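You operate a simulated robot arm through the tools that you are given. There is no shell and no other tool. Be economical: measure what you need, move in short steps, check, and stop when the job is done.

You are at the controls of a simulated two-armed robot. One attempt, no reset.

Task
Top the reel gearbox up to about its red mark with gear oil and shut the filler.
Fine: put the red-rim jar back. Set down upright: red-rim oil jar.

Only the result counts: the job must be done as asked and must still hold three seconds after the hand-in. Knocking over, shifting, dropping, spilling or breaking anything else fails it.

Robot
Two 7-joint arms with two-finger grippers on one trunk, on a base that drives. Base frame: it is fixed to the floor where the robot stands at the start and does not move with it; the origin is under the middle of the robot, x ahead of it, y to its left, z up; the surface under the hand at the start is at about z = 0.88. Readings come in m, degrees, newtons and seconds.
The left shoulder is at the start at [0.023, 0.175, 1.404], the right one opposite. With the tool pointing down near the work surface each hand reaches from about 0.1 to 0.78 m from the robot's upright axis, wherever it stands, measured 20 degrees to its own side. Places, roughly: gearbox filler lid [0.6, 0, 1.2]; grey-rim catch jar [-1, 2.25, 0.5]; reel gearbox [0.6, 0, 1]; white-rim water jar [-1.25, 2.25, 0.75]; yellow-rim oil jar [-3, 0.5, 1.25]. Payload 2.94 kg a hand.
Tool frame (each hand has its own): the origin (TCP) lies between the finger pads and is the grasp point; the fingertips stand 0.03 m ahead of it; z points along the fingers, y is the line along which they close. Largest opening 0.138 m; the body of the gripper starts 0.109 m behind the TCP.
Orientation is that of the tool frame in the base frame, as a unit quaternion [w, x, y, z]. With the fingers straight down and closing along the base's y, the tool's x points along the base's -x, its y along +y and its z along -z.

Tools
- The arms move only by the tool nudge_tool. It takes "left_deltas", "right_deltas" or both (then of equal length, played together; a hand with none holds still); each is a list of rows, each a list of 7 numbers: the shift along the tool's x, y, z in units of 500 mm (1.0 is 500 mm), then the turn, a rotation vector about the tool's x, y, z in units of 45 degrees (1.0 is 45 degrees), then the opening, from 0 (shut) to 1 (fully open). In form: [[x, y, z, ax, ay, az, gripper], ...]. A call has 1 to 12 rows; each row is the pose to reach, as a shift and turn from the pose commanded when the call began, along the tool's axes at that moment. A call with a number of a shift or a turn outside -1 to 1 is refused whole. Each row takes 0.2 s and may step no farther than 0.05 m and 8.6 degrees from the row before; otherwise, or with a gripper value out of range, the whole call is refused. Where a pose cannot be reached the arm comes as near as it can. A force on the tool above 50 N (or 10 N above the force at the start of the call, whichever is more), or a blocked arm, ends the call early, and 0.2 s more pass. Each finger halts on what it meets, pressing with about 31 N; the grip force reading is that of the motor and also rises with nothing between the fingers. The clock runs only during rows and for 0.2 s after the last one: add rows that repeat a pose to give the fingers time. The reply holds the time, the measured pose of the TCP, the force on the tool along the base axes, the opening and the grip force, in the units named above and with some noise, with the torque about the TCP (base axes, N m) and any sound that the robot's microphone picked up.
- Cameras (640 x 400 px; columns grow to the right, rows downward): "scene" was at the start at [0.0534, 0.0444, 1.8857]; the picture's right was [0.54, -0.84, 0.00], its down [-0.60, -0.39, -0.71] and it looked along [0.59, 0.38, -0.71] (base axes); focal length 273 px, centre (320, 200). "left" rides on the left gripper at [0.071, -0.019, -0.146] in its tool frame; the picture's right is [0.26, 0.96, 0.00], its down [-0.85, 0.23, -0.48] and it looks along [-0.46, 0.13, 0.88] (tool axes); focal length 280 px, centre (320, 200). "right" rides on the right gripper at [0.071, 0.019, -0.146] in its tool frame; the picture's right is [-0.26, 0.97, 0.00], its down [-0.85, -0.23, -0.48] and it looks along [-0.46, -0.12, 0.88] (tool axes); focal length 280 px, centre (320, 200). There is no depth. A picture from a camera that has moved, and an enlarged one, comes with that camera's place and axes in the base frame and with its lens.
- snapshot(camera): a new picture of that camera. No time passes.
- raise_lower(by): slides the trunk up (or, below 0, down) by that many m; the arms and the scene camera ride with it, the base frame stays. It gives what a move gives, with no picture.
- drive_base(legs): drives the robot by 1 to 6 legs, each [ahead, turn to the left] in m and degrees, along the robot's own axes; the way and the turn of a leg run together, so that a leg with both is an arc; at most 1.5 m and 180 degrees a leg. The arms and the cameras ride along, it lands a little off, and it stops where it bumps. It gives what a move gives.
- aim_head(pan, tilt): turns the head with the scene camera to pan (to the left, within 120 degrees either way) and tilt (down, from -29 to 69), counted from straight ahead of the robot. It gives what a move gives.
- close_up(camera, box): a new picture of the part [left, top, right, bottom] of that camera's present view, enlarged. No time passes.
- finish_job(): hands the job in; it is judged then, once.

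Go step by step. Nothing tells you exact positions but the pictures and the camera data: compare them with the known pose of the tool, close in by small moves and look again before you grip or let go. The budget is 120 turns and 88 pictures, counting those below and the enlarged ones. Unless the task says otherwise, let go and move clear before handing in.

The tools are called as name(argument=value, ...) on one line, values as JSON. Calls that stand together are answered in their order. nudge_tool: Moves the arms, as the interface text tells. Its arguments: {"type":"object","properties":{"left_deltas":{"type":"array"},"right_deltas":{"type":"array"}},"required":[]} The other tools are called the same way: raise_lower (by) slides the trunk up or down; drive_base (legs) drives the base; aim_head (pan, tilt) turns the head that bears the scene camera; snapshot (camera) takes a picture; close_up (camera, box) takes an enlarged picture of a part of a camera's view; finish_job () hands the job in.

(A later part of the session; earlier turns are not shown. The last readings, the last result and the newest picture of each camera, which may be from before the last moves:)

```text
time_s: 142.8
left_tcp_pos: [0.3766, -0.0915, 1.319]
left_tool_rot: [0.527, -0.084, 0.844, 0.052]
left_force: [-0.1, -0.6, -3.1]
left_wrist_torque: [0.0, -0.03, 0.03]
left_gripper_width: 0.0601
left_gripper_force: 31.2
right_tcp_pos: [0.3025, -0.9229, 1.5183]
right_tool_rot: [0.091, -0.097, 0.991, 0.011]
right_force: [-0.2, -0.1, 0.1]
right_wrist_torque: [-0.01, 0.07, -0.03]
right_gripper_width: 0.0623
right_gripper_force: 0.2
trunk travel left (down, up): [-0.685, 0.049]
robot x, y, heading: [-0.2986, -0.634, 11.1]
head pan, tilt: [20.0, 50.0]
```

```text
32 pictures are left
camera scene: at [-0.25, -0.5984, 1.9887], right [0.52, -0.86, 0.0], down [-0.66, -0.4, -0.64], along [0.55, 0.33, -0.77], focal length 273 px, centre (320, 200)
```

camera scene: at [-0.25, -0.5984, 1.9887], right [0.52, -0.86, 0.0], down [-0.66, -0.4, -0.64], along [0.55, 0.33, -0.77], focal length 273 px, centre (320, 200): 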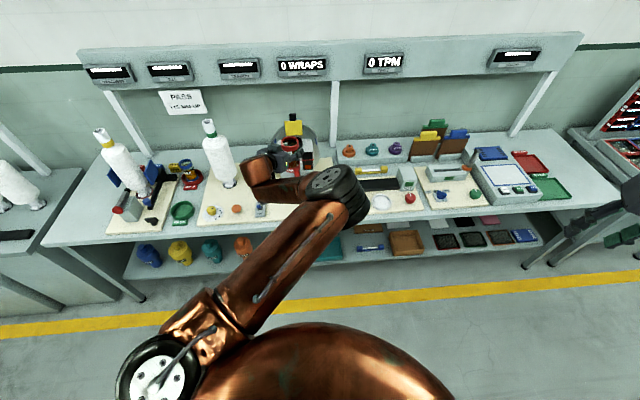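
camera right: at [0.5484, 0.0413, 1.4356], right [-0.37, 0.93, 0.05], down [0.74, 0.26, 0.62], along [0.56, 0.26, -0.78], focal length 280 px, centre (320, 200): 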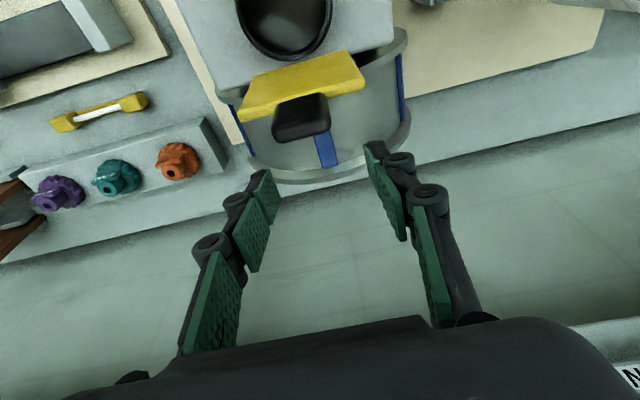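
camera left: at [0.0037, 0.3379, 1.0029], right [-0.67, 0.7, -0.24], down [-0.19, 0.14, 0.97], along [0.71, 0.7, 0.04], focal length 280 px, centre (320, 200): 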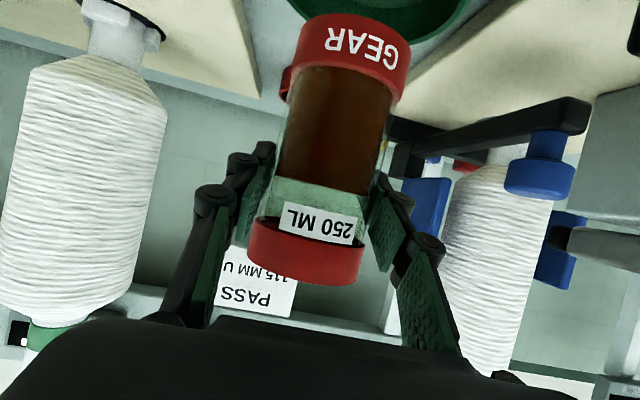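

The hand holds the jar upright right in front of the gearbox. I'll drive forward 0.17 m and swing the right hand over so its camera can watch the sight glass.

drive_base(legs=[[0.165, 0]])

nudge_tool(right_deltas=[[0, 0.09, 0.018, -0.02, 0, -0.109, 0.45], [0, 0.18, 0.036, -0.04, 0, -0.218, 0.45], [0, 0.27, 0.053, -0.061, 0, -0.328, 0.45], [0, 0.36, 0.071, -0.081, 0, -0.437, 0.45], [0, 0.45, 0.089, -0.101, 0, -0.546, 0.45], [0, 0.54, 0.107, -0.121, 0, -0.655, 0.45], [0, 0.63, 0.124, -0.142, 0, -0.765, 0.45], [0, 0.72, 0.142, -0.162, 0, -0.874, 0.45], [0, 0.8, 0.16, -0.182, 0, -0.983, 0.45], [0, 0.8, 0.16, -0.182, 0, -0.983, 0.45]])

snapshot(camera="right")

```text
time_s: 144.2
left_tcp_pos: [0.5311, -0.0608, 1.3232]
left_tool_rot: [0.531, -0.084, 0.842, 0.052]
left_force: [0.7, 0.6, -2.8]
left_wrist_torque: [-0.01, 0.0, -0.01]
left_gripper_width: 0.0601
left_gripper_force: 30.7
right_tcp_pos: [0.4586, -0.8942, 1.5204]
right_tool_rot: [0.093, -0.097, 0.991, 0.011]
right_force: [0.5, 0.4, 0.0]
right_wrist_torque: [0.03, 0.06, 0.01]
right_gripper_width: 0.062
right_gripper_force: 0.1
trunk travel left (down, up): [-0.685, 0.049]
robot x, y, heading: [-0.1367, -0.6012, 11.0]
head pan, tilt: [20.0, 50.0]
```

```text
time_s: 146.4
left_tcp_pos: [0.5302, -0.0616, 1.3235]
left_tool_rot: [0.53, -0.084, 0.842, 0.052]
left_force: [0.4, -1.4, -2.3]
left_wrist_torque: [0.02, 0.04, 0.0]
left_gripper_width: 0.0605
left_gripper_force: 30.5
right_tcp_pos: [0.3942, -0.4978, 1.4407]
right_tool_rot: [0.084, -0.47, 0.878, 0.044]
right_force: [0.2, 0.7, -0.1]
right_wrist_torque: [0.02, 0.02, 0.0]
right_gripper_width: 0.0619
right_gripper_force: 0.1
trunk travel left (down, up): [-0.685, 0.049]
robot x, y, heading: [-0.1349, -0.6016, 10.9]
head pan, tilt: [20.0, 50.0]
```

```text
31 pictures are left
camera right: at [0.3233, -0.5678, 1.5723], right [-0.66, 0.75, 0.05], down [0.6, 0.49, 0.63], along [0.45, 0.44, -0.78], focal length 280 px, centre (320, 200)
```

right: 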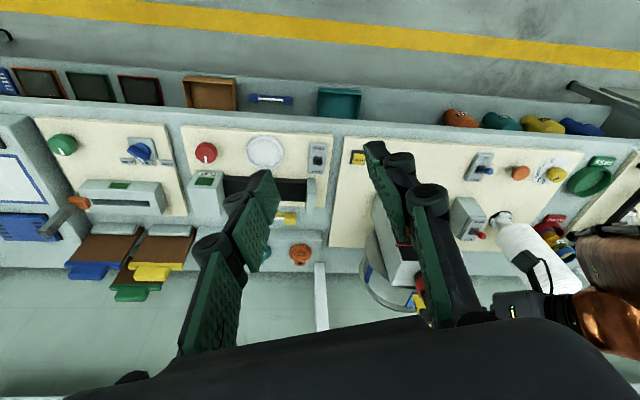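

I'll bring the right camera a bit closer and level it toward the sight glass.

nudge_tool(right_deltas=[[-0.05, 0.019, 0.026, -0.018, -0.044, -0.092, 0.45], [-0.1, 0.037, 0.052, -0.035, -0.088, -0.184, 0.45], [-0.15, 0.056, 0.077, -0.053, -0.132, -0.276, 0.45], [-0.2, 0.074, 0.103, -0.07, -0.176, -0.368, 0.45], [-0.25, 0.093, 0.129, -0.088, -0.22, -0.46, 0.45], [-0.25, 0.093, 0.129, -0.088, -0.22, -0.46, 0.45]])

snapshot(camera="right")

```text
time_s: 147.8
left_tcp_pos: [0.5301, -0.0613, 1.3236]
left_tool_rot: [0.53, -0.085, 0.842, 0.053]
left_force: [-0.4, 0.4, -3.4]
left_wrist_torque: [0.01, 0.01, 0.03]
left_gripper_width: 0.0603
left_gripper_force: 30.8
right_tcp_pos: [0.4112, -0.4328, 1.4234]
right_tool_rot: [0.114, -0.54, 0.831, 0.069]
right_force: [0.2, 0.3, 0.2]
right_wrist_torque: [0.0, -0.03, 0.02]
right_gripper_width: 0.0621
right_gripper_force: 0.1
right hand out of reach, approached as far as the arm can: row 3, 4, 5, 6
trunk travel left (down, up): [-0.685, 0.049]
robot x, y, heading: [-0.1395, -0.6063, 11.2]
head pan, tilt: [20.0, 50.0]
```

```text
30 pictures are left
camera right: at [0.3487, -0.5236, 1.545], right [-0.78, 0.62, 0.06], down [0.49, 0.54, 0.69], along [0.39, 0.56, -0.73], focal length 280 px, centre (320, 200)
```

right: 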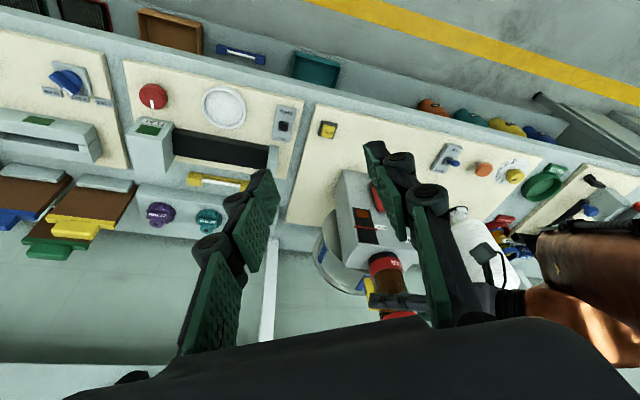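

The sight glass and the jar are both in this view. I'll take a baseline close-up of the level before pouring.

close_up(camera="right", box=[325, 170, 415, 330])

```text
2.50 times, centred on (370, 250) of right
camera zoom: at [0.3487, -0.5236, 1.545], right [-0.78, 0.62, 0.06], down [0.49, 0.54, 0.69], along [0.39, 0.56, -0.73], focal length 701 px, centre (195, 75)
```

zoom: 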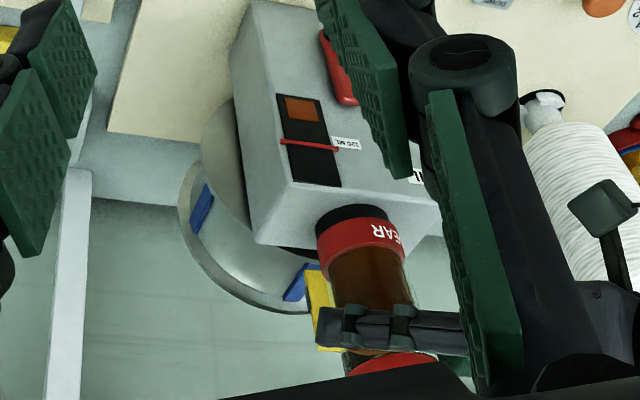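

The level is a bit over half way to the red mark, so about 50 ml is missing. I'll move the jar next to the neck, still upright, and check.

nudge_tool(left_deltas=[[0.0055, 0.021, 0.0315, 0, 0, 0, 0.3], [0.011, 0.041, 0.063, 0, 0, 0, 0.3], [0.0166, 0.062, 0.0944, 0, 0, 0, 0.3], [0.0166, 0.062, 0.0944, 0, 0, 0, 0.3]])

close_up(camera="right", box=[325, 170, 415, 330])

snapshot(camera="left")

```text
time_s: 148.8
left_tcp_pos: [0.5635, -0.0228, 1.2967]
left_tool_rot: [0.531, -0.085, 0.842, 0.053]
left_force: [-0.4, 0.5, -3.2]
left_wrist_torque: [0.0, -0.01, -0.02]
left_gripper_width: 0.06
left_gripper_force: 31.1
right_tcp_pos: [0.413, -0.4336, 1.4225]
right_tool_rot: [0.114, -0.54, 0.831, 0.069]
right_force: [-0.2, 0.4, 0.0]
right_wrist_torque: [0.01, 0.01, -0.01]
right_gripper_width: 0.062
right_gripper_force: 0.0
trunk travel left (down, up): [-0.685, 0.049]
robot x, y, heading: [-0.1339, -0.604, 11.2]
head pan, tilt: [20.0, 50.0]
```

```text
2.50 times, centred on (370, 250) of right
camera zoom: at [0.3488, -0.5235, 1.5449], right [-0.78, 0.62, 0.06], down [0.49, 0.54, 0.69], along [0.39, 0.56, -0.73], focal length 701 px, centre (195, 75)
```

zoom: 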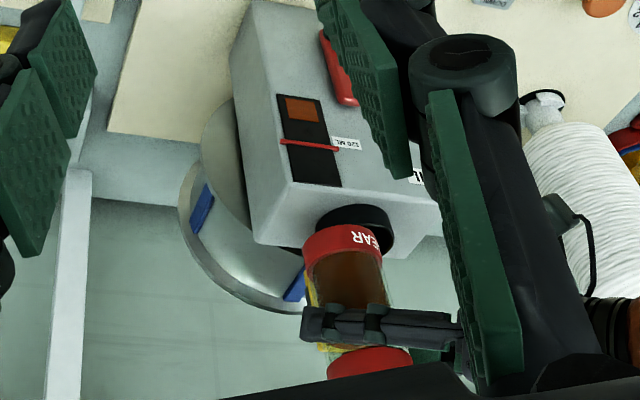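

```text
27 pictures are left
camera left: at [0.4079, -0.0723, 1.2948], right [-0.3, 0.92, -0.24], down [-0.11, 0.22, 0.97], along [0.95, 0.32, 0.03], focal length 280 px, centre (320, 200)
```

left: 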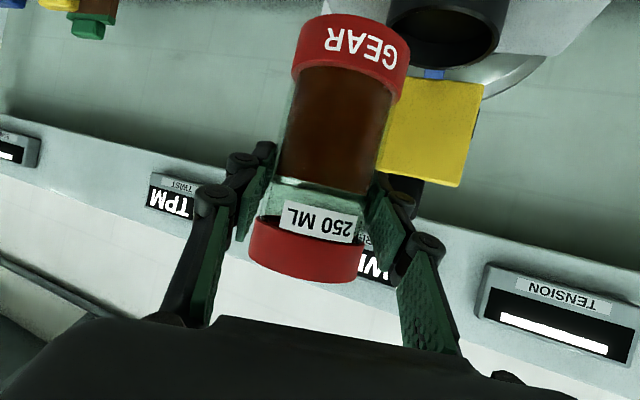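

The neck is right beside the jar on the pouring side. I'll start tilting, first 35° (below the spill angle), and check that it rotates the right way.

nudge_tool(left_deltas=[[0, 0, 0, 0.0673, 0, -0.1402, 0.3], [0, 0, 0, 0.1346, 0, -0.2805, 0.3], [0, 0, 0, 0.2018, 0, -0.4207, 0.3], [0, 0, 0, 0.2691, 0, -0.561, 0.3], [0, 0, 0, 0.3364, 0, -0.7012, 0.3], [0, 0, 0, 0.3364, 0, -0.7012, 0.3]])

close_up(camera="right", box=[325, 170, 415, 330])

snapshot(camera="left")

```text
time_s: 150.2
left_tcp_pos: [0.5626, -0.0221, 1.2963]
left_tool_rot: [0.531, -0.24, 0.787, -0.205]
left_force: [-0.3, 0.1, -3.3]
left_wrist_torque: [0.06, 0.04, 0.05]
left_gripper_width: 0.0599
left_gripper_force: 31.0
right_tcp_pos: [0.4114, -0.4335, 1.4226]
right_tool_rot: [0.114, -0.54, 0.831, 0.069]
right_force: [0.1, -1.0, 0.6]
right_wrist_torque: [-0.01, 0.0, 0.01]
right_gripper_width: 0.0618
right_gripper_force: 0.0
trunk travel left (down, up): [-0.685, 0.049]
robot x, y, heading: [-0.1342, -0.6005, 11.1]
head pan, tilt: [20.0, 50.0]
```

```text
2.50 times, centred on (370, 250) of right
camera zoom: at [0.3489, -0.5237, 1.5449], right [-0.78, 0.62, 0.06], down [0.49, 0.54, 0.69], along [0.39, 0.56, -0.73], focal length 701 px, centre (195, 75)
```

zoom: 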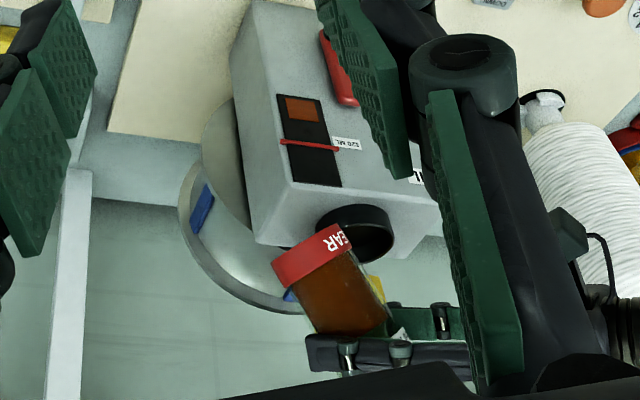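

```text
25 pictures are left
camera left: at [0.4075, -0.0694, 1.306], right [-0.24, 0.62, -0.75], down [-0.21, 0.72, 0.66], along [0.95, 0.31, -0.04], focal length 280 px, centre (320, 200)
```

left: 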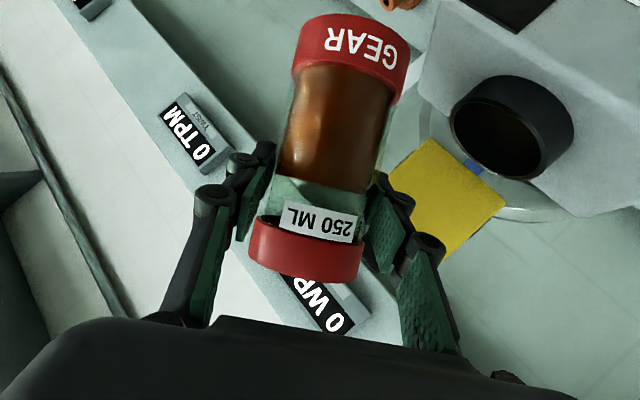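

The tilt goes the right way and the lip is over the neck. I'll add 8° and watch the level.

nudge_tool(left_deltas=[[0, 0, 0, 0.0385, 0, -0.08, 0.3], [0, 0, 0, 0.077, 0, -0.16, 0.3], [0, 0, 0, 0.077, 0, -0.16, 0.3], [0, 0, 0, 0.077, 0, -0.16, 0.3]])

close_up(camera="right", box=[325, 170, 415, 330])

```text
time_s: 151.2
left_tcp_pos: [0.5631, -0.0223, 1.2956]
left_tool_rot: [0.524, -0.273, 0.763, -0.26]
left_force: [0.6, -0.1, -3.4]
left_wrist_torque: [0.07, 0.0, 0.03]
left_gripper_width: 0.0599
left_gripper_force: 30.4
right_tcp_pos: [0.4118, -0.4339, 1.4223]
right_tool_rot: [0.114, -0.54, 0.831, 0.068]
right_force: [-0.3, 0.0, 0.8]
right_wrist_torque: [0.02, 0.0, 0.04]
right_gripper_width: 0.0622
right_gripper_force: 0.1
trunk travel left (down, up): [-0.685, 0.049]
robot x, y, heading: [-0.1377, -0.6018, 10.9]
head pan, tilt: [20.0, 50.0]
```

```text
2.50 times, centred on (370, 250) of right
camera zoom: at [0.3489, -0.5231, 1.5449], right [-0.78, 0.62, 0.06], down [0.49, 0.54, 0.69], along [0.39, 0.56, -0.73], focal length 701 px, centre (195, 75)
```

zoom: 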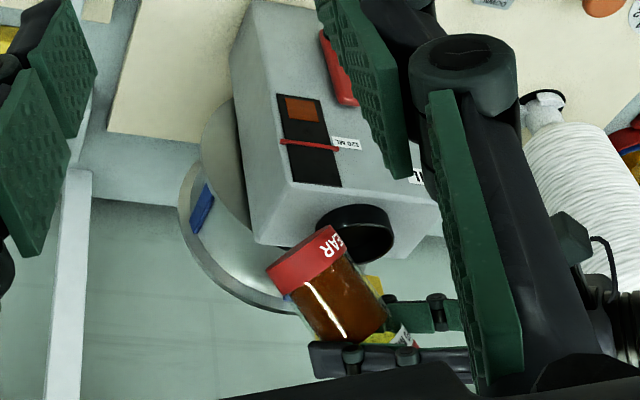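

nudge_tool(left_deltas=[[0, 0, 0, 0.034, 0, -0.07, 0.3], [0, 0, 0, 0.067, 0, -0.14, 0.3], [0, 0, 0, 0.067, 0, -0.14, 0.3]])

close_up(camera="right", box=[325, 170, 415, 330])

```text
time_s: 152.0
left_tcp_pos: [0.5631, -0.0228, 1.295]
left_tool_rot: [0.516, -0.3, 0.74, -0.309]
left_force: [0.2, -0.3, -2.5]
left_wrist_torque: [0.08, 0.04, 0.01]
left_gripper_width: 0.06
left_gripper_force: 30.9
right_tcp_pos: [0.4133, -0.4352, 1.4236]
right_tool_rot: [0.114, -0.54, 0.831, 0.069]
right_force: [-0.6, 0.3, -0.7]
right_wrist_torque: [0.03, 0.03, 0.03]
right_gripper_width: 0.0623
right_gripper_force: 0.0
trunk travel left (down, up): [-0.685, 0.049]
robot x, y, heading: [-0.1368, -0.6049, 11.1]
head pan, tilt: [20.0, 50.0]
```

```text
2.50 times, centred on (370, 250) of right
camera zoom: at [0.3489, -0.5235, 1.5449], right [-0.78, 0.62, 0.06], down [0.49, 0.54, 0.69], along [0.39, 0.56, -0.73], focal length 701 px, centre (195, 75)
```

zoom: 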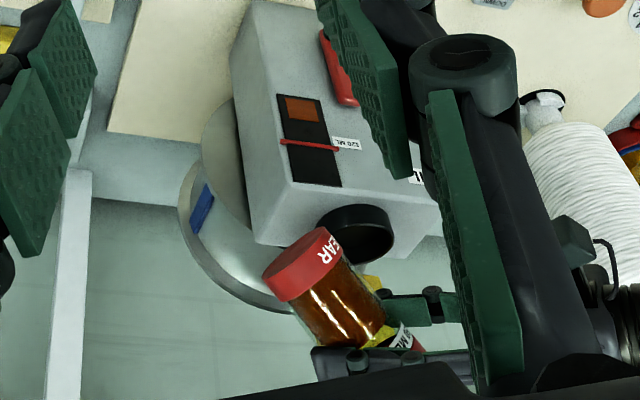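

nudge_tool(left_deltas=[[0, 0, 0, 0.024, 0, -0.05, 0.3], [0, 0, 0, 0.048, 0, -0.1, 0.3], [0, 0, 0, 0.048, 0, -0.1, 0.3]])

close_up(camera="right", box=[325, 170, 415, 330])

```text
time_s: 152.8
left_tcp_pos: [0.5638, -0.0216, 1.2959]
left_tool_rot: [0.509, -0.32, 0.722, -0.343]
left_force: [-0.3, -0.3, -2.9]
left_wrist_torque: [0.04, 0.01, 0.0]
left_gripper_width: 0.0603
left_gripper_force: 31.1
right_tcp_pos: [0.4128, -0.434, 1.4218]
right_tool_rot: [0.114, -0.54, 0.831, 0.069]
right_force: [-0.5, -0.1, 0.0]
right_wrist_torque: [-0.02, 0.01, 0.03]
right_gripper_width: 0.062
right_gripper_force: 0.2
trunk travel left (down, up): [-0.685, 0.049]
robot x, y, heading: [-0.1372, -0.6012, 10.9]
head pan, tilt: [20.0, 50.0]
```

```text
2.50 times, centred on (370, 250) of right
camera zoom: at [0.3489, -0.5235, 1.5449], right [-0.78, 0.62, 0.06], down [0.49, 0.54, 0.69], along [0.39, 0.56, -0.73], focal length 701 px, centre (195, 75)
```

zoom: 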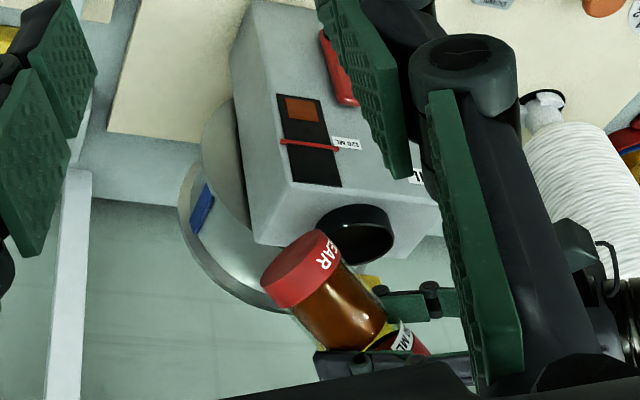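

nudge_tool(left_deltas=[[0, 0, 0, 0.024, 0, -0.05, 0.3], [0, 0, 0, 0.048, 0, -0.1, 0.3], [0, 0, 0, 0.048, 0, -0.1, 0.3]])

snapshot(camera="left")

```text
time_s: 153.6
left_tcp_pos: [0.5639, -0.023, 1.2961]
left_tool_rot: [0.502, -0.337, 0.702, -0.376]
left_force: [0.0, -0.3, -3.3]
left_wrist_torque: [0.07, 0.0, 0.02]
left_gripper_width: 0.0599
left_gripper_force: 30.7
right_tcp_pos: [0.4132, -0.4339, 1.4238]
right_tool_rot: [0.114, -0.54, 0.831, 0.068]
right_force: [-0.6, 0.2, 0.7]
right_wrist_torque: [0.03, 0.01, -0.02]
right_gripper_width: 0.0621
right_gripper_force: 0.0
trunk travel left (down, up): [-0.685, 0.049]
robot x, y, heading: [-0.1394, -0.6033, 10.9]
head pan, tilt: [20.0, 50.0]
```

```text
21 pictures are left
camera left: at [0.4062, -0.0635, 1.312], right [-0.16, 0.25, -0.95], down [-0.25, 0.93, 0.28], along [0.95, 0.29, -0.09], focal length 280 px, centre (320, 200)
```

left: 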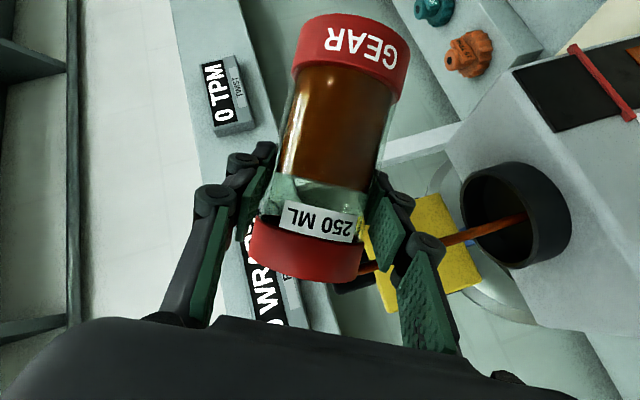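

It's pouring, and the stream lands inside the neck. I'll check the level now.

close_up(camera="right", box=[345, 195, 395, 255])

```text
6.67 times, centred on (370, 225) of right
camera zoom: at [0.3489, -0.5234, 1.5449], right [-0.78, 0.62, 0.06], down [0.49, 0.54, 0.69], along [0.39, 0.56, -0.73], focal length 1869 px, centre (-13, 33)
```

zoom: 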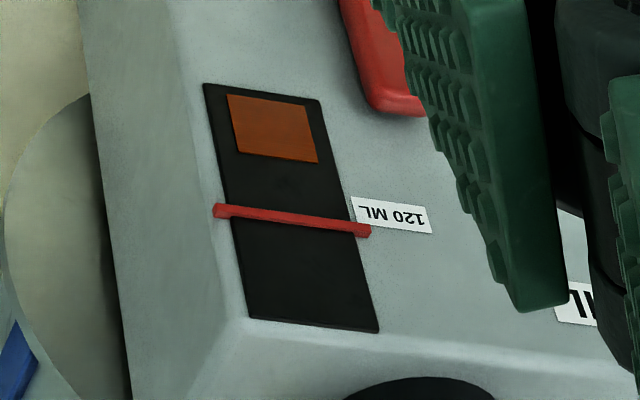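

nudge_tool(left_deltas=[[0, 0, 0, 0, 0, 0, 0.3], [0, 0, 0, 0, 0, 0, 0.3]])

close_up(camera="right", box=[345, 195, 395, 255])

```text
time_s: 154.2
left_tcp_pos: [0.5651, -0.0224, 1.296]
left_tool_rot: [0.502, -0.338, 0.702, -0.375]
left_force: [0.0, -0.9, -2.3]
left_wrist_torque: [0.04, 0.03, -0.01]
left_gripper_width: 0.0602
left_gripper_force: 31.1
right_tcp_pos: [0.412, -0.4341, 1.4222]
right_tool_rot: [0.113, -0.54, 0.831, 0.068]
right_force: [-0.3, -0.6, -0.6]
right_wrist_torque: [0.01, 0.02, 0.02]
right_gripper_width: 0.0619
right_gripper_force: 0.0
trunk travel left (down, up): [-0.685, 0.049]
robot x, y, heading: [-0.1378, -0.5996, 11.2]
head pan, tilt: [20.0, 50.0]
```

```text
6.67 times, centred on (370, 225) of right
camera zoom: at [0.3489, -0.5233, 1.5449], right [-0.78, 0.62, 0.06], down [0.49, 0.54, 0.69], along [0.39, 0.56, -0.73], focal length 1869 px, centre (-13, 33)
```

zoom: 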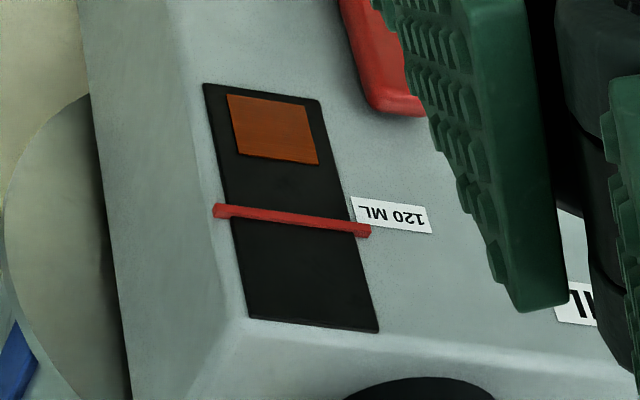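

The level hasn't visibly changed. I'll check whether the stream is still running.

snapshot(camera="left")

```text
18 pictures are left
camera left: at [0.4061, -0.0634, 1.3118], right [-0.16, 0.25, -0.95], down [-0.25, 0.93, 0.28], along [0.95, 0.29, -0.09], focal length 280 px, centre (320, 200)
```

left: 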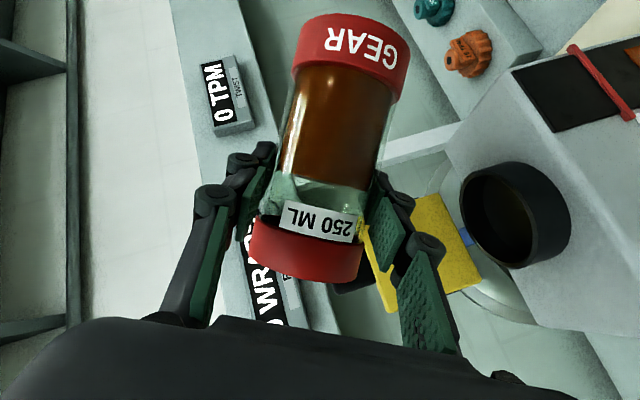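

The stream has stopped at equilibrium; the amount depends on the tilt. I'll add another 5°, hold, and look.

nudge_tool(left_deltas=[[0, 0, 0, 0.024, 0, -0.05, 0.3], [0, 0, 0, 0.048, 0, -0.1, 0.3], [0, 0, 0, 0.048, 0, -0.1, 0.3], [0, 0, 0, 0.048, 0, -0.1, 0.3], [0, 0, 0, 0.048, 0, -0.1, 0.3], [0, 0, 0, 0.048, 0, -0.1, 0.3]])

close_up(camera="right", box=[345, 195, 395, 255])

```text
time_s: 155.6
left_tcp_pos: [0.5626, -0.0228, 1.2967]
left_tool_rot: [0.492, -0.355, 0.681, -0.409]
left_force: [0.1, -0.5, -2.9]
left_wrist_torque: [0.05, 0.01, -0.01]
left_gripper_width: 0.0604
left_gripper_force: 30.7
right_tcp_pos: [0.4116, -0.4339, 1.4223]
right_tool_rot: [0.114, -0.54, 0.831, 0.069]
right_force: [0.6, 0.0, -0.2]
right_wrist_torque: [0.03, 0.05, 0.0]
right_gripper_width: 0.0623
right_gripper_force: 0.1
trunk travel left (down, up): [-0.685, 0.049]
robot x, y, heading: [-0.1364, -0.6025, 11.4]
head pan, tilt: [20.0, 50.0]
```

```text
6.67 times, centred on (370, 225) of right
camera zoom: at [0.3489, -0.5234, 1.5449], right [-0.78, 0.62, 0.06], down [0.49, 0.54, 0.69], along [0.39, 0.56, -0.73], focal length 1869 px, centre (-13, 33)
```

zoom: 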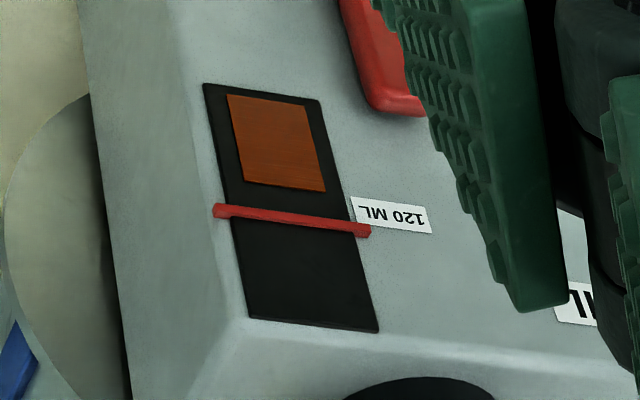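

The level rose by nearly half the remaining gap. Another 5° should bring it close to the mark.

nudge_tool(left_deltas=[[0, 0, 0, 0.024, 0, -0.05, 0.3], [0, 0, 0, 0.045, 0, -0.094, 0.3], [0, 0, 0, 0.045, 0, -0.094, 0.3], [0, 0, 0, 0.045, 0, -0.094, 0.3], [0, 0, 0, 0.045, 0, -0.094, 0.3], [0, 0, 0, 0.045, 0, -0.094, 0.3]])

close_up(camera="right", box=[345, 195, 395, 255])

```text
time_s: 157.0
left_tcp_pos: [0.5626, -0.0207, 1.2967]
left_tool_rot: [0.483, -0.372, 0.66, -0.438]
left_force: [-0.6, 0.4, -1.2]
left_wrist_torque: [0.05, 0.05, 0.02]
left_gripper_width: 0.0597
left_gripper_force: 30.9
right_tcp_pos: [0.4124, -0.4338, 1.4229]
right_tool_rot: [0.114, -0.54, 0.831, 0.069]
right_force: [0.7, 0.4, -0.6]
right_wrist_torque: [0.02, 0.0, -0.03]
right_gripper_width: 0.0625
right_gripper_force: 0.1
trunk travel left (down, up): [-0.685, 0.049]
robot x, y, heading: [-0.1361, -0.6024, 11.3]
head pan, tilt: [20.0, 50.0]
```

```text
6.67 times, centred on (370, 225) of right
camera zoom: at [0.3488, -0.5234, 1.5449], right [-0.78, 0.62, 0.06], down [0.49, 0.54, 0.69], along [0.39, 0.56, -0.73], focal length 1869 px, centre (-13, 33)
```

zoom: 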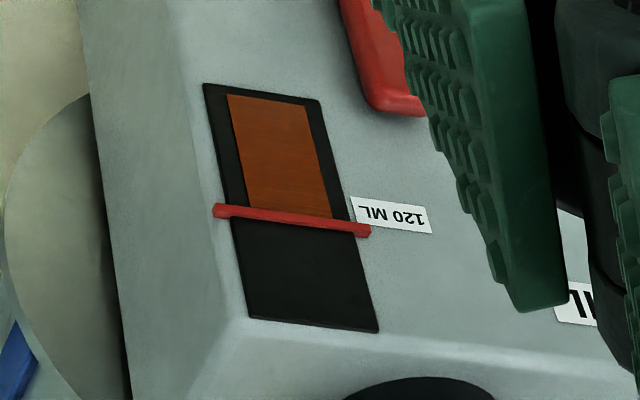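

The level is at the red mark. I'll tilt the jar back upright.

nudge_tool(left_deltas=[[0, 0, 0, -0.072, 0, 0.15, 0.3], [0, 0, 0, -0.144, 0, 0.3, 0.3], [0, 0, 0, -0.216, 0, 0.45, 0.3], [0, 0, 0, -0.288, 0, 0.601, 0.3], [0, 0, 0, -0.36, 0, 0.751, 0.3], [0, 0, 0, -0.4325, 0, 0.9016, 0.3]])

nudge_tool(left_deltas=[[0, 0, 0, -0.059, 0, 0.124, 0.3], [0, 0, 0, -0.119, 0, 0.248, 0.3], [0, 0, 0, -0.178, 0, 0.371, 0.3], [0, 0, 0, -0.238, 0, 0.496, 0.3], [0, 0, 0, -0.238, 0, 0.496, 0.3]])

close_up(camera="right", box=[325, 170, 415, 330])

```text
time_s: 158.4
left_tcp_pos: [0.5643, -0.0225, 1.2962]
left_tool_rot: [0.536, -0.194, 0.811, -0.128]
left_force: [-0.8, -0.3, -0.9]
left_wrist_torque: [0.04, 0.03, 0.0]
left_gripper_width: 0.0597
left_gripper_force: 30.6
right_tcp_pos: [0.4123, -0.4346, 1.4224]
right_tool_rot: [0.114, -0.54, 0.831, 0.069]
right_force: [-0.5, 0.8, -1.7]
right_wrist_torque: [0.0, 0.02, 0.02]
right_gripper_width: 0.0621
right_gripper_force: 0.1
trunk travel left (down, up): [-0.685, 0.049]
robot x, y, heading: [-0.1367, -0.6014, 11.0]
head pan, tilt: [20.0, 50.0]
```

```text
time_s: 159.6
left_tcp_pos: [0.5627, -0.0218, 1.2957]
left_tool_rot: [0.531, -0.083, 0.842, 0.053]
left_force: [1.0, 0.0, -1.9]
left_wrist_torque: [0.0, 0.02, -0.03]
left_gripper_width: 0.0599
left_gripper_force: 31.0
right_tcp_pos: [0.4119, -0.434, 1.4225]
right_tool_rot: [0.112, -0.54, 0.831, 0.07]
right_force: [-0.4, -0.4, 0.6]
right_wrist_torque: [0.02, 0.03, -0.02]
right_gripper_width: 0.062
right_gripper_force: 0.1
trunk travel left (down, up): [-0.685, 0.049]
robot x, y, heading: [-0.1395, -0.6045, 10.8]
head pan, tilt: [20.0, 50.0]
```

```text
2.50 times, centred on (370, 250) of right
camera zoom: at [0.349, -0.5232, 1.5449], right [-0.78, 0.62, 0.06], down [0.49, 0.54, 0.69], along [0.39, 0.56, -0.73], focal length 701 px, centre (195, 75)
```

zoom: 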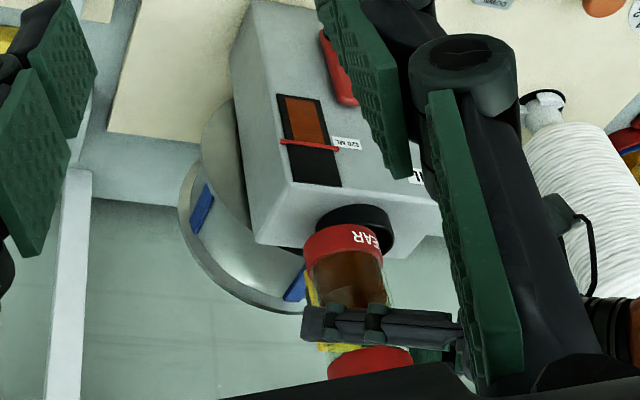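

The jar is upright and the level sits at the mark. I'll back away, pull the right hand clear, and go back to the jar's place.

drive_base(legs=[[-0.3, 0]])

nudge_tool(right_deltas=[[0.08, -0.02, -0.03, 0, 0, 0, 0.45], [0.16, -0.04, -0.06, 0, 0, 0, 0.45], [0.24, -0.06, -0.09, 0, 0, 0, 0.45], [0.32, -0.08, -0.12, 0, 0, 0, 0.45], [0.4, -0.1, -0.14, 0, 0, 0, 0.45]])

drive_base(legs=[[0, 44], [0.38, 0], [0, -18.5]])

```text
time_s: 161.0
left_tcp_pos: [0.374, -0.0674, 1.3287]
left_tool_rot: [0.55, -0.068, 0.831, 0.049]
left_force: [1.4, 2.2, -2.8]
left_wrist_torque: [-0.02, -0.01, -0.13]
left_gripper_width: 0.0601
left_gripper_force: 30.9
right_tcp_pos: [0.2186, -0.4747, 1.4443]
right_tool_rot: [0.136, -0.529, 0.835, 0.059]
right_force: [2.2, 0.1, -1.0]
right_wrist_torque: [-0.08, 0.15, 0.04]
right_gripper_width: 0.062
right_gripper_force: 0.1
trunk travel left (down, up): [-0.685, 0.049]
robot x, y, heading: [-0.2715, -0.6301, 11.2]
head pan, tilt: [20.0, 50.0]
stopped in leg 1: the robot was blocked; the commanded pose is now the measured one
```

```text
time_s: 161.7
left_tcp_pos: [0.385, -0.1074, 1.3443]
left_tool_rot: [0.555, -0.022, 0.831, 0.028]
left_force: [0.3, -2.0, -2.1]
left_wrist_torque: [0.05, 0.02, 0.08]
left_gripper_width: 0.0604
left_gripper_force: 30.7
right_tcp_pos: [0.1885, -0.596, 1.4653]
right_tool_rot: [0.15, -0.518, 0.84, 0.057]
right_force: [0.3, 0.2, -0.1]
right_wrist_torque: [0.04, 0.02, -0.01]
right_gripper_width: 0.062
right_gripper_force: 0.0
trunk travel left (down, up): [-0.685, 0.049]
robot x, y, heading: [-0.2741, -0.629, 11.1]
head pan, tilt: [20.0, 50.0]
stopped in row 3 (left hand): the arm was blocked; the commanded pose is now the measured one
```

```text
time_s: 162.4
left_tcp_pos: [0.224, -0.1407, 1.4037]
left_tool_rot: [0.592, -0.014, 0.805, 0.036]
left_force: [0.7, 2.1, -2.7]
left_wrist_torque: [-0.03, 0.01, -0.19]
left_gripper_width: 0.0603
left_gripper_force: 30.9
right_tcp_pos: [0.0199, -0.6303, 1.4935]
right_tool_rot: [0.211, -0.527, 0.823, 0.031]
right_force: [-0.9, -0.3, 0.3]
right_wrist_torque: [-0.08, -0.07, 0.0]
right_gripper_width: 0.062
right_gripper_force: 0.1
trunk travel left (down, up): [-0.685, 0.049]
robot x, y, heading: [-0.2746, -0.6291, 11.6]
head pan, tilt: [20.0, 50.0]
stopped in leg 1: the robot was blocked; the commanded pose is now the measured one
```

Something is blocking, probably the two arms touching each other. I'll look.

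snapshot(camera="scene")

```text
14 pictures are left
camera scene: at [-0.2599, -0.6001, 1.9904], right [0.52, -0.85, 0.01], down [-0.64, -0.4, -0.66], along [0.56, 0.34, -0.76], focal length 273 px, centre (320, 200)
```

scene: 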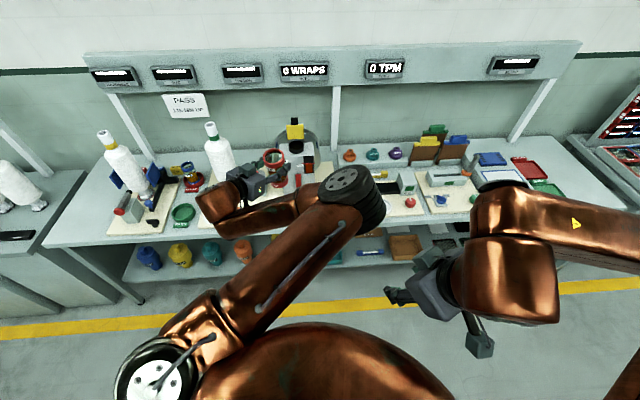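

The hands got pulled back relative to the base while it was blocked. I'll look at what's around the base on the right and behind.

aim_head(pan=-115, tilt=50)

snapshot(camera="scene")

```text
time_s: 164.6
left_tcp_pos: [0.2559, -0.1347, 1.388]
left_tool_rot: [0.581, -0.013, 0.813, 0.032]
left_force: [0.9, 0.1, -2.4]
left_wrist_torque: [-0.02, 0.01, -0.05]
left_gripper_width: 0.06
left_gripper_force: 31.2
right_tcp_pos: [0.0549, -0.6247, 1.4835]
right_tool_rot: [0.198, -0.525, 0.827, 0.034]
right_force: [1.2, 0.7, -0.2]
right_wrist_torque: [-0.05, 0.07, -0.01]
right_gripper_width: 0.0621
right_gripper_force: 0.0
trunk travel left (down, up): [-0.685, 0.049]
robot x, y, heading: [-0.2714, -0.6295, 11.5]
head pan, tilt: [-115.0, 50.0]
```

```text
13 pictures are left
camera scene: at [-0.2791, -0.7013, 1.9916], right [-0.97, 0.23, 0.01], down [0.17, 0.74, -0.65], along [-0.16, -0.63, -0.76], focal length 273 px, centre (320, 200)
```

scene: 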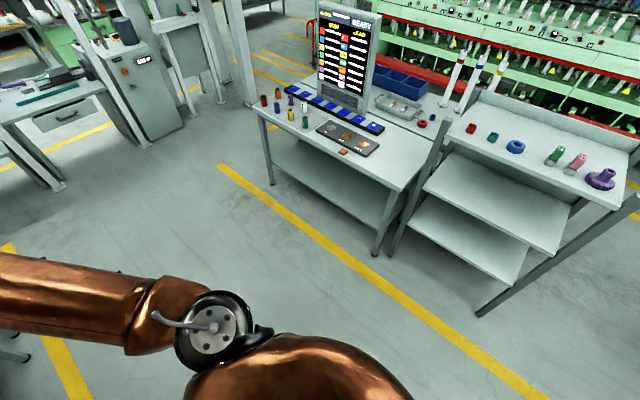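

Nothing stands near the base; the hands are slowly swinging back. I'll hold still a moment and watch whether they settle.

nudge_tool(left_deltas=[[0, 0, 0, 0, 0, 0, 0.3], [0, 0, 0, 0, 0, 0, 0.3], [0, 0, 0, 0, 0, 0, 0.3], [0, 0, 0, 0, 0, 0, 0.3], [0, 0, 0, 0, 0, 0, 0.3]])

aim_head(pan=-10, tilt=66)

snapshot(camera="scene")

```text
time_s: 165.8
left_tcp_pos: [0.2615, -0.1327, 1.3867]
left_tool_rot: [0.582, -0.013, 0.813, 0.034]
left_force: [0.5, 0.9, -2.2]
left_wrist_torque: [0.0, 0.04, 0.0]
left_gripper_width: 0.06
left_gripper_force: 30.8
right_tcp_pos: [0.059, -0.6208, 1.4843]
right_tool_rot: [0.195, -0.523, 0.829, 0.037]
right_force: [0.1, 0.0, 0.0]
right_wrist_torque: [0.02, 0.04, -0.01]
right_gripper_width: 0.0622
right_gripper_force: 0.1
trunk travel left (down, up): [-0.685, 0.049]
robot x, y, heading: [-0.2714, -0.6296, 11.2]
head pan, tilt: [-115.0, 50.0]
```

```text
time_s: 167.6
left_tcp_pos: [0.2632, -0.132, 1.3866]
left_tool_rot: [0.582, -0.015, 0.812, 0.034]
left_force: [0.5, -0.3, -1.0]
left_wrist_torque: [0.02, 0.0, 0.01]
left_gripper_width: 0.06
left_gripper_force: 30.7
right_tcp_pos: [0.0617, -0.6215, 1.4829]
right_tool_rot: [0.194, -0.524, 0.829, 0.037]
right_force: [0.1, -0.2, 0.4]
right_wrist_torque: [0.04, 0.03, 0.01]
right_gripper_width: 0.062
right_gripper_force: 0.1
trunk travel left (down, up): [-0.685, 0.049]
robot x, y, heading: [-0.2721, -0.6305, 11.5]
head pan, tilt: [-10.0, 66.0]
```

```text
12 pictures are left
camera scene: at [-0.2308, -0.6311, 1.9696], right [0.02, -1.0, 0.0], down [-0.91, -0.02, -0.41], along [0.41, 0.01, -0.91], focal length 273 px, centre (320, 200)
```

scene: 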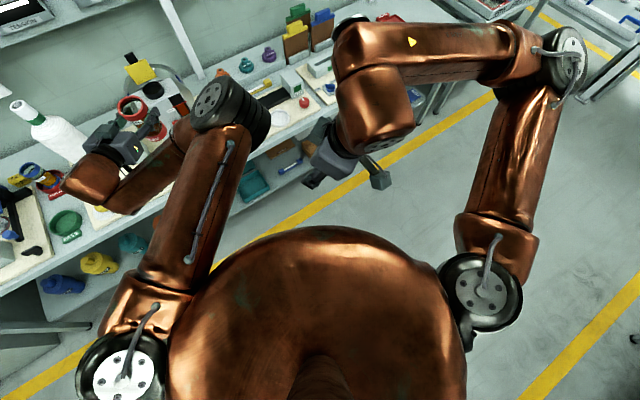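

It has settled. The right hand sits close to the left elbow, so I'll move the right arm well out to the right and turn it back.

nudge_tool(right_deltas=[[0.037, -0.072, -0.004, 0.06, 0.024, 0.154, 0.45], [0.074, -0.143, -0.008, 0.12, 0.047, 0.308, 0.45], [0.111, -0.215, -0.012, 0.18, 0.071, 0.462, 0.45], [0.148, -0.287, -0.016, 0.24, 0.095, 0.616, 0.45], [0.185, -0.358, -0.02, 0.3, 0.118, 0.77, 0.45], [0.222, -0.43, -0.024, 0.36, 0.142, 0.924, 0.45], [0.222, -0.43, -0.024, 0.36, 0.142, 0.924, 0.45]])

drive_base(legs=[[0, 10]])

```text
time_s: 169.2
left_tcp_pos: [0.2623, -0.1323, 1.3867]
left_tool_rot: [0.582, -0.015, 0.813, 0.035]
left_force: [0.0, 0.0, -2.8]
left_wrist_torque: [-0.03, 0.03, 0.0]
left_gripper_width: 0.0601
left_gripper_force: 31.7
right_tcp_pos: [0.2053, -0.8151, 1.4849]
right_tool_rot: [0.194, -0.165, 0.966, -0.04]
right_force: [-0.2, 0.4, -1.5]
right_wrist_torque: [-0.01, 0.01, -0.01]
right_gripper_width: 0.0621
right_gripper_force: 0.1
trunk travel left (down, up): [-0.685, 0.049]
robot x, y, heading: [-0.2728, -0.6319, 11.4]
head pan, tilt: [-10.0, 66.0]
```

```text
time_s: 170.3
left_tcp_pos: [0.1687, -0.0486, 1.3826]
left_tool_rot: [0.574, -0.085, 0.81, 0.082]
left_force: [0.4, -1.4, -6.3]
left_wrist_torque: [0.04, -0.33, 0.04]
left_gripper_width: 0.0601
left_gripper_force: 30.7
right_tcp_pos: [0.2294, -0.7284, 1.4846]
right_tool_rot: [0.197, -0.25, 0.948, -0.022]
right_force: [-1.0, 0.4, 0.8]
right_wrist_torque: [-0.01, -0.03, 0.01]
right_gripper_width: 0.062
right_gripper_force: 0.0
trunk travel left (down, up): [-0.685, 0.049]
robot x, y, heading: [-0.2732, -0.6319, 21.3]
head pan, tilt: [-10.0, 66.0]
```

That was it: the arms had been touching, and the base turns freely now. I'll drive to the position used for the jar.

drive_base(legs=[[0, 56.4], [0.293, 0], [0, -41]])

snapshot(camera="left")

```text
time_s: 176.8
left_tcp_pos: [0.0507, 0.3407, 1.3815]
left_tool_rot: [0.557, -0.195, 0.792, 0.159]
left_force: [1.1, -1.7, -6.1]
left_wrist_torque: [0.19, -0.26, 0.17]
left_gripper_width: 0.0602
left_gripper_force: 30.9
right_tcp_pos: [0.296, -0.2968, 1.485]
right_tool_rot: [0.198, -0.378, 0.904, 0.005]
right_force: [-0.4, -0.2, 0.7]
right_wrist_torque: [-0.03, -0.06, 0.0]
right_gripper_width: 0.0619
right_gripper_force: 0.1
trunk travel left (down, up): [-0.685, 0.049]
robot x, y, heading: [-0.2138, -0.3373, 37.3]
head pan, tilt: [-10.0, 66.0]
```

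```text
11 pictures are left
camera left: at [-0.0803, 0.2463, 1.3617], right [-0.55, 0.81, -0.21], down [-0.24, 0.09, 0.97], along [0.8, 0.58, 0.15], focal length 280 px, centre (320, 200)
```

left: 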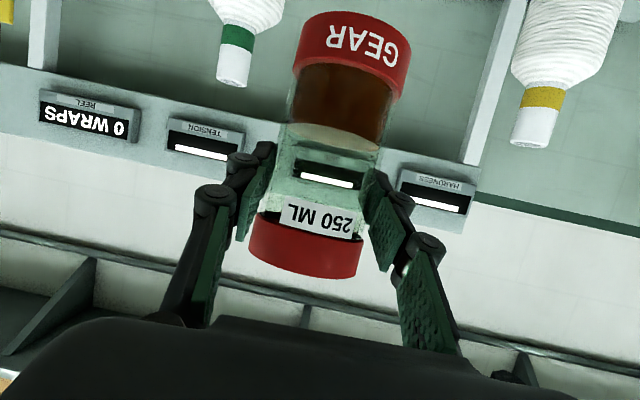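

I'll restore the grasp orientation and move right above the PASS ring, still high.

nudge_tool(left_deltas=[[0.006, 0.03, 0.062, -0.036, 0.037, -0.028, 0.3], [0.012, 0.06, 0.124, -0.072, 0.073, -0.055, 0.3], [0.018, 0.09, 0.185, -0.108, 0.11, -0.083, 0.3], [0.024, 0.119, 0.247, -0.144, 0.146, -0.11, 0.3], [0.024, 0.119, 0.247, -0.144, 0.146, -0.11, 0.3]])

raise_lower(by=-0.3)

snapshot(camera="left")

```text
time_s: 178.0
left_tcp_pos: [0.12, 0.4471, 1.3304]
left_tool_rot: [0.505, -0.269, 0.803, 0.168]
left_force: [-0.5, 0.0, -2.0]
left_wrist_torque: [0.01, 0.03, -0.03]
left_gripper_width: 0.0602
left_gripper_force: 30.9
right_tcp_pos: [0.2961, -0.2989, 1.4855]
right_tool_rot: [0.199, -0.377, 0.905, 0.005]
right_force: [-1.1, -0.1, 0.8]
right_wrist_torque: [-0.01, -0.04, 0.04]
right_gripper_width: 0.0622
right_gripper_force: 0.2
trunk travel left (down, up): [-0.685, 0.049]
robot x, y, heading: [-0.2117, -0.3406, 37.5]
head pan, tilt: [-10.0, 66.0]
```

```text
time_s: 181.0
left_tcp_pos: [0.1206, 0.4474, 1.0326]
left_tool_rot: [0.505, -0.269, 0.803, 0.168]
left_force: [-0.2, -0.7, -1.1]
left_wrist_torque: [0.0, -0.01, 0.03]
left_gripper_width: 0.06
left_gripper_force: 30.6
right_tcp_pos: [0.2969, -0.2989, 1.186]
right_tool_rot: [0.2, -0.378, 0.904, 0.005]
right_force: [1.1, -0.2, 0.2]
right_wrist_torque: [0.0, -0.03, 0.0]
right_gripper_width: 0.0624
right_gripper_force: 0.1
trunk travel left (down, up): [-0.385, 0.349]
robot x, y, heading: [-0.2126, -0.3379, 37.0]
head pan, tilt: [-10.0, 66.0]
```

```text
10 pictures are left
camera left: at [0.0025, 0.3354, 1.0314], right [-0.67, 0.7, -0.24], down [-0.19, 0.15, 0.97], along [0.72, 0.7, 0.03], focal length 280 px, centre (320, 200)
```

left: 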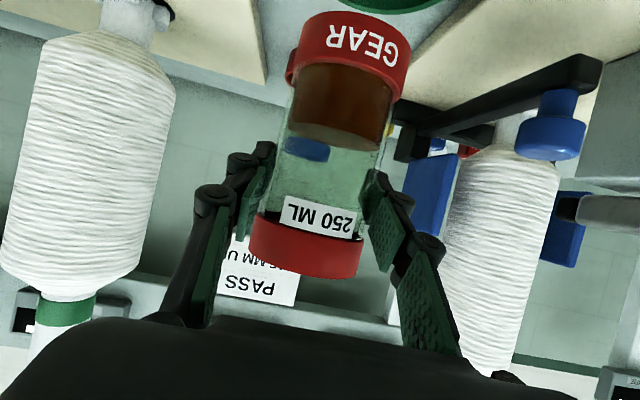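

Aligned above the ring. Lowering to about a centimetre above the seat.

nudge_tool(left_deltas=[[0.034, 0.001, 0.016, 0, 0, 0, 0.3], [0.067, 0.002, 0.032, 0, 0, 0, 0.3], [0.101, 0.003, 0.048, 0, 0, 0, 0.3], [0.135, 0.004, 0.065, 0, 0, 0, 0.3], [0.135, 0.004, 0.065, 0, 0, 0, 0.3]])

snapshot(camera="left")

```text
time_s: 182.2
left_tcp_pos: [0.1148, 0.4658, 0.9759]
left_tool_rot: [0.499, -0.266, 0.81, 0.159]
left_force: [0.9, -0.2, 1.4]
left_wrist_torque: [0.1, -0.06, 0.01]
left_gripper_width: 0.0602
left_gripper_force: 31.6
left hand out of reach, approached as far as the arm can: row 2, 3, 4, 5
right_tcp_pos: [0.297, -0.2981, 1.1862]
right_tool_rot: [0.197, -0.378, 0.904, 0.004]
right_force: [-0.3, 0.1, -0.4]
right_wrist_torque: [0.01, -0.03, 0.02]
right_gripper_width: 0.0622
right_gripper_force: 0.1
trunk travel left (down, up): [-0.385, 0.349]
robot x, y, heading: [-0.2111, -0.3389, 37.4]
head pan, tilt: [-10.0, 66.0]
```

```text
9 pictures are left
camera left: at [-0.0039, 0.3559, 0.9782], right [-0.67, 0.71, -0.24], down [-0.17, 0.17, 0.97], along [0.73, 0.69, 0.01], focal length 280 px, centre (320, 200)
```

left: 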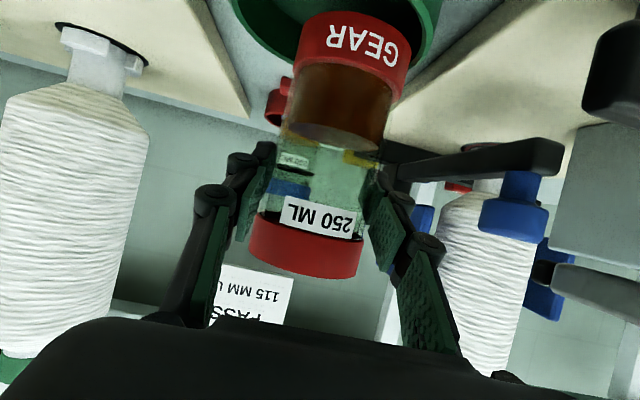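

The arm hit its limit and drifted about 2 cm. I'll lift again, recentre, lower the trunk a bit more, and then finish the descent.

nudge_tool(left_deltas=[[-0.05, 0, -0.025, 0, 0, 0, 0.3], [-0.056, -0.016, -0.041, -0.01, -0.013, 0, 0.3], [-0.056, -0.033, -0.041, -0.021, -0.026, -0.002, 0.3], [-0.056, -0.033, -0.041, -0.021, -0.026, -0.002, 0.3]])

raise_lower(by=-0.05)

```text
time_s: 183.2
left_tcp_pos: [0.1192, 0.4576, 1.0189]
left_tool_rot: [0.508, -0.271, 0.8, 0.172]
left_force: [-0.9, 0.5, -1.7]
left_wrist_torque: [0.02, 0.0, 0.0]
left_gripper_width: 0.06
left_gripper_force: 31.0
left hand out of reach, approached as far as the arm can: row 3, 4
right_tcp_pos: [0.2967, -0.2987, 1.1857]
right_tool_rot: [0.199, -0.378, 0.904, 0.005]
right_force: [-0.6, 0.2, 0.7]
right_wrist_torque: [0.01, 0.0, 0.04]
right_gripper_width: 0.0621
right_gripper_force: 0.1
trunk travel left (down, up): [-0.385, 0.349]
robot x, y, heading: [-0.2137, -0.3364, 37.2]
head pan, tilt: [-10.0, 66.0]
```

```text
time_s: 184.1
left_tcp_pos: [0.1225, 0.4598, 0.9503]
left_tool_rot: [0.496, -0.274, 0.806, 0.169]
left_force: [1.7, -1.8, 0.4]
left_wrist_torque: [-0.07, -0.17, 0.01]
left_gripper_width: 0.0599
left_gripper_force: 30.7
right_tcp_pos: [0.2968, -0.2986, 1.1366]
right_tool_rot: [0.197, -0.378, 0.904, 0.006]
right_force: [0.3, -0.2, -0.2]
right_wrist_torque: [0.0, -0.02, -0.02]
right_gripper_width: 0.0619
right_gripper_force: 0.1
trunk travel left (down, up): [-0.335, 0.399]
robot x, y, heading: [-0.2151, -0.3386, 37.5]
head pan, tilt: [-10.0, 66.0]
```

snapshot(camera="left")

```text
8 pictures are left
camera left: at [0.0051, 0.348, 0.9516], right [-0.68, 0.69, -0.23], down [-0.17, 0.16, 0.97], along [0.71, 0.7, 0.02], focal length 280 px, centre (320, 200)
```

left: 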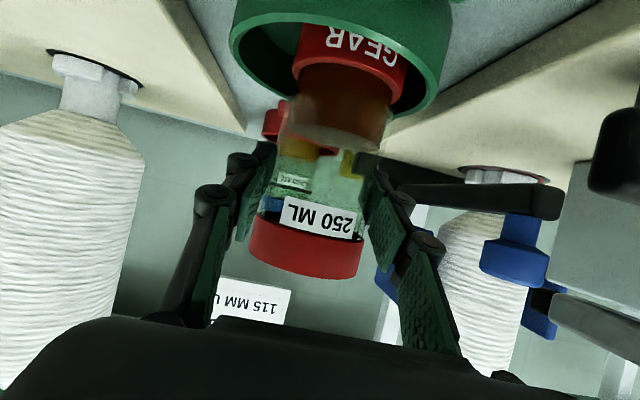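

The jar base is inside the ring, slightly off to its left side. I'll shift 7 mm right and lower gently.

nudge_tool(left_deltas=[[0, -0.007, 0, 0, 0, 0, 0.3], [0, -0.014, 0, 0, 0, 0, 0.3], [0.004, -0.014, 0.002, 0, 0, 0, 0.3], [0.004, -0.014, 0.002, 0, 0, 0, 0.3]])

```text
time_s: 185.1
left_tcp_pos: [0.1256, 0.4562, 0.9491]
left_tool_rot: [0.496, -0.273, 0.807, 0.169]
left_force: [-2.4, 1.0, 8.4]
left_wrist_torque: [0.15, -0.06, 0.06]
left_gripper_width: 0.0603
left_gripper_force: 31.3
right_tcp_pos: [0.2977, -0.2995, 1.1362]
right_tool_rot: [0.199, -0.378, 0.904, 0.005]
right_force: [1.6, -0.8, 0.6]
right_wrist_torque: [0.01, 0.01, 0.02]
right_gripper_width: 0.0621
right_gripper_force: 0.2
trunk travel left (down, up): [-0.335, 0.399]
robot x, y, heading: [-0.2099, -0.3382, 37.4]
head pan, tilt: [-10.0, 66.0]
```

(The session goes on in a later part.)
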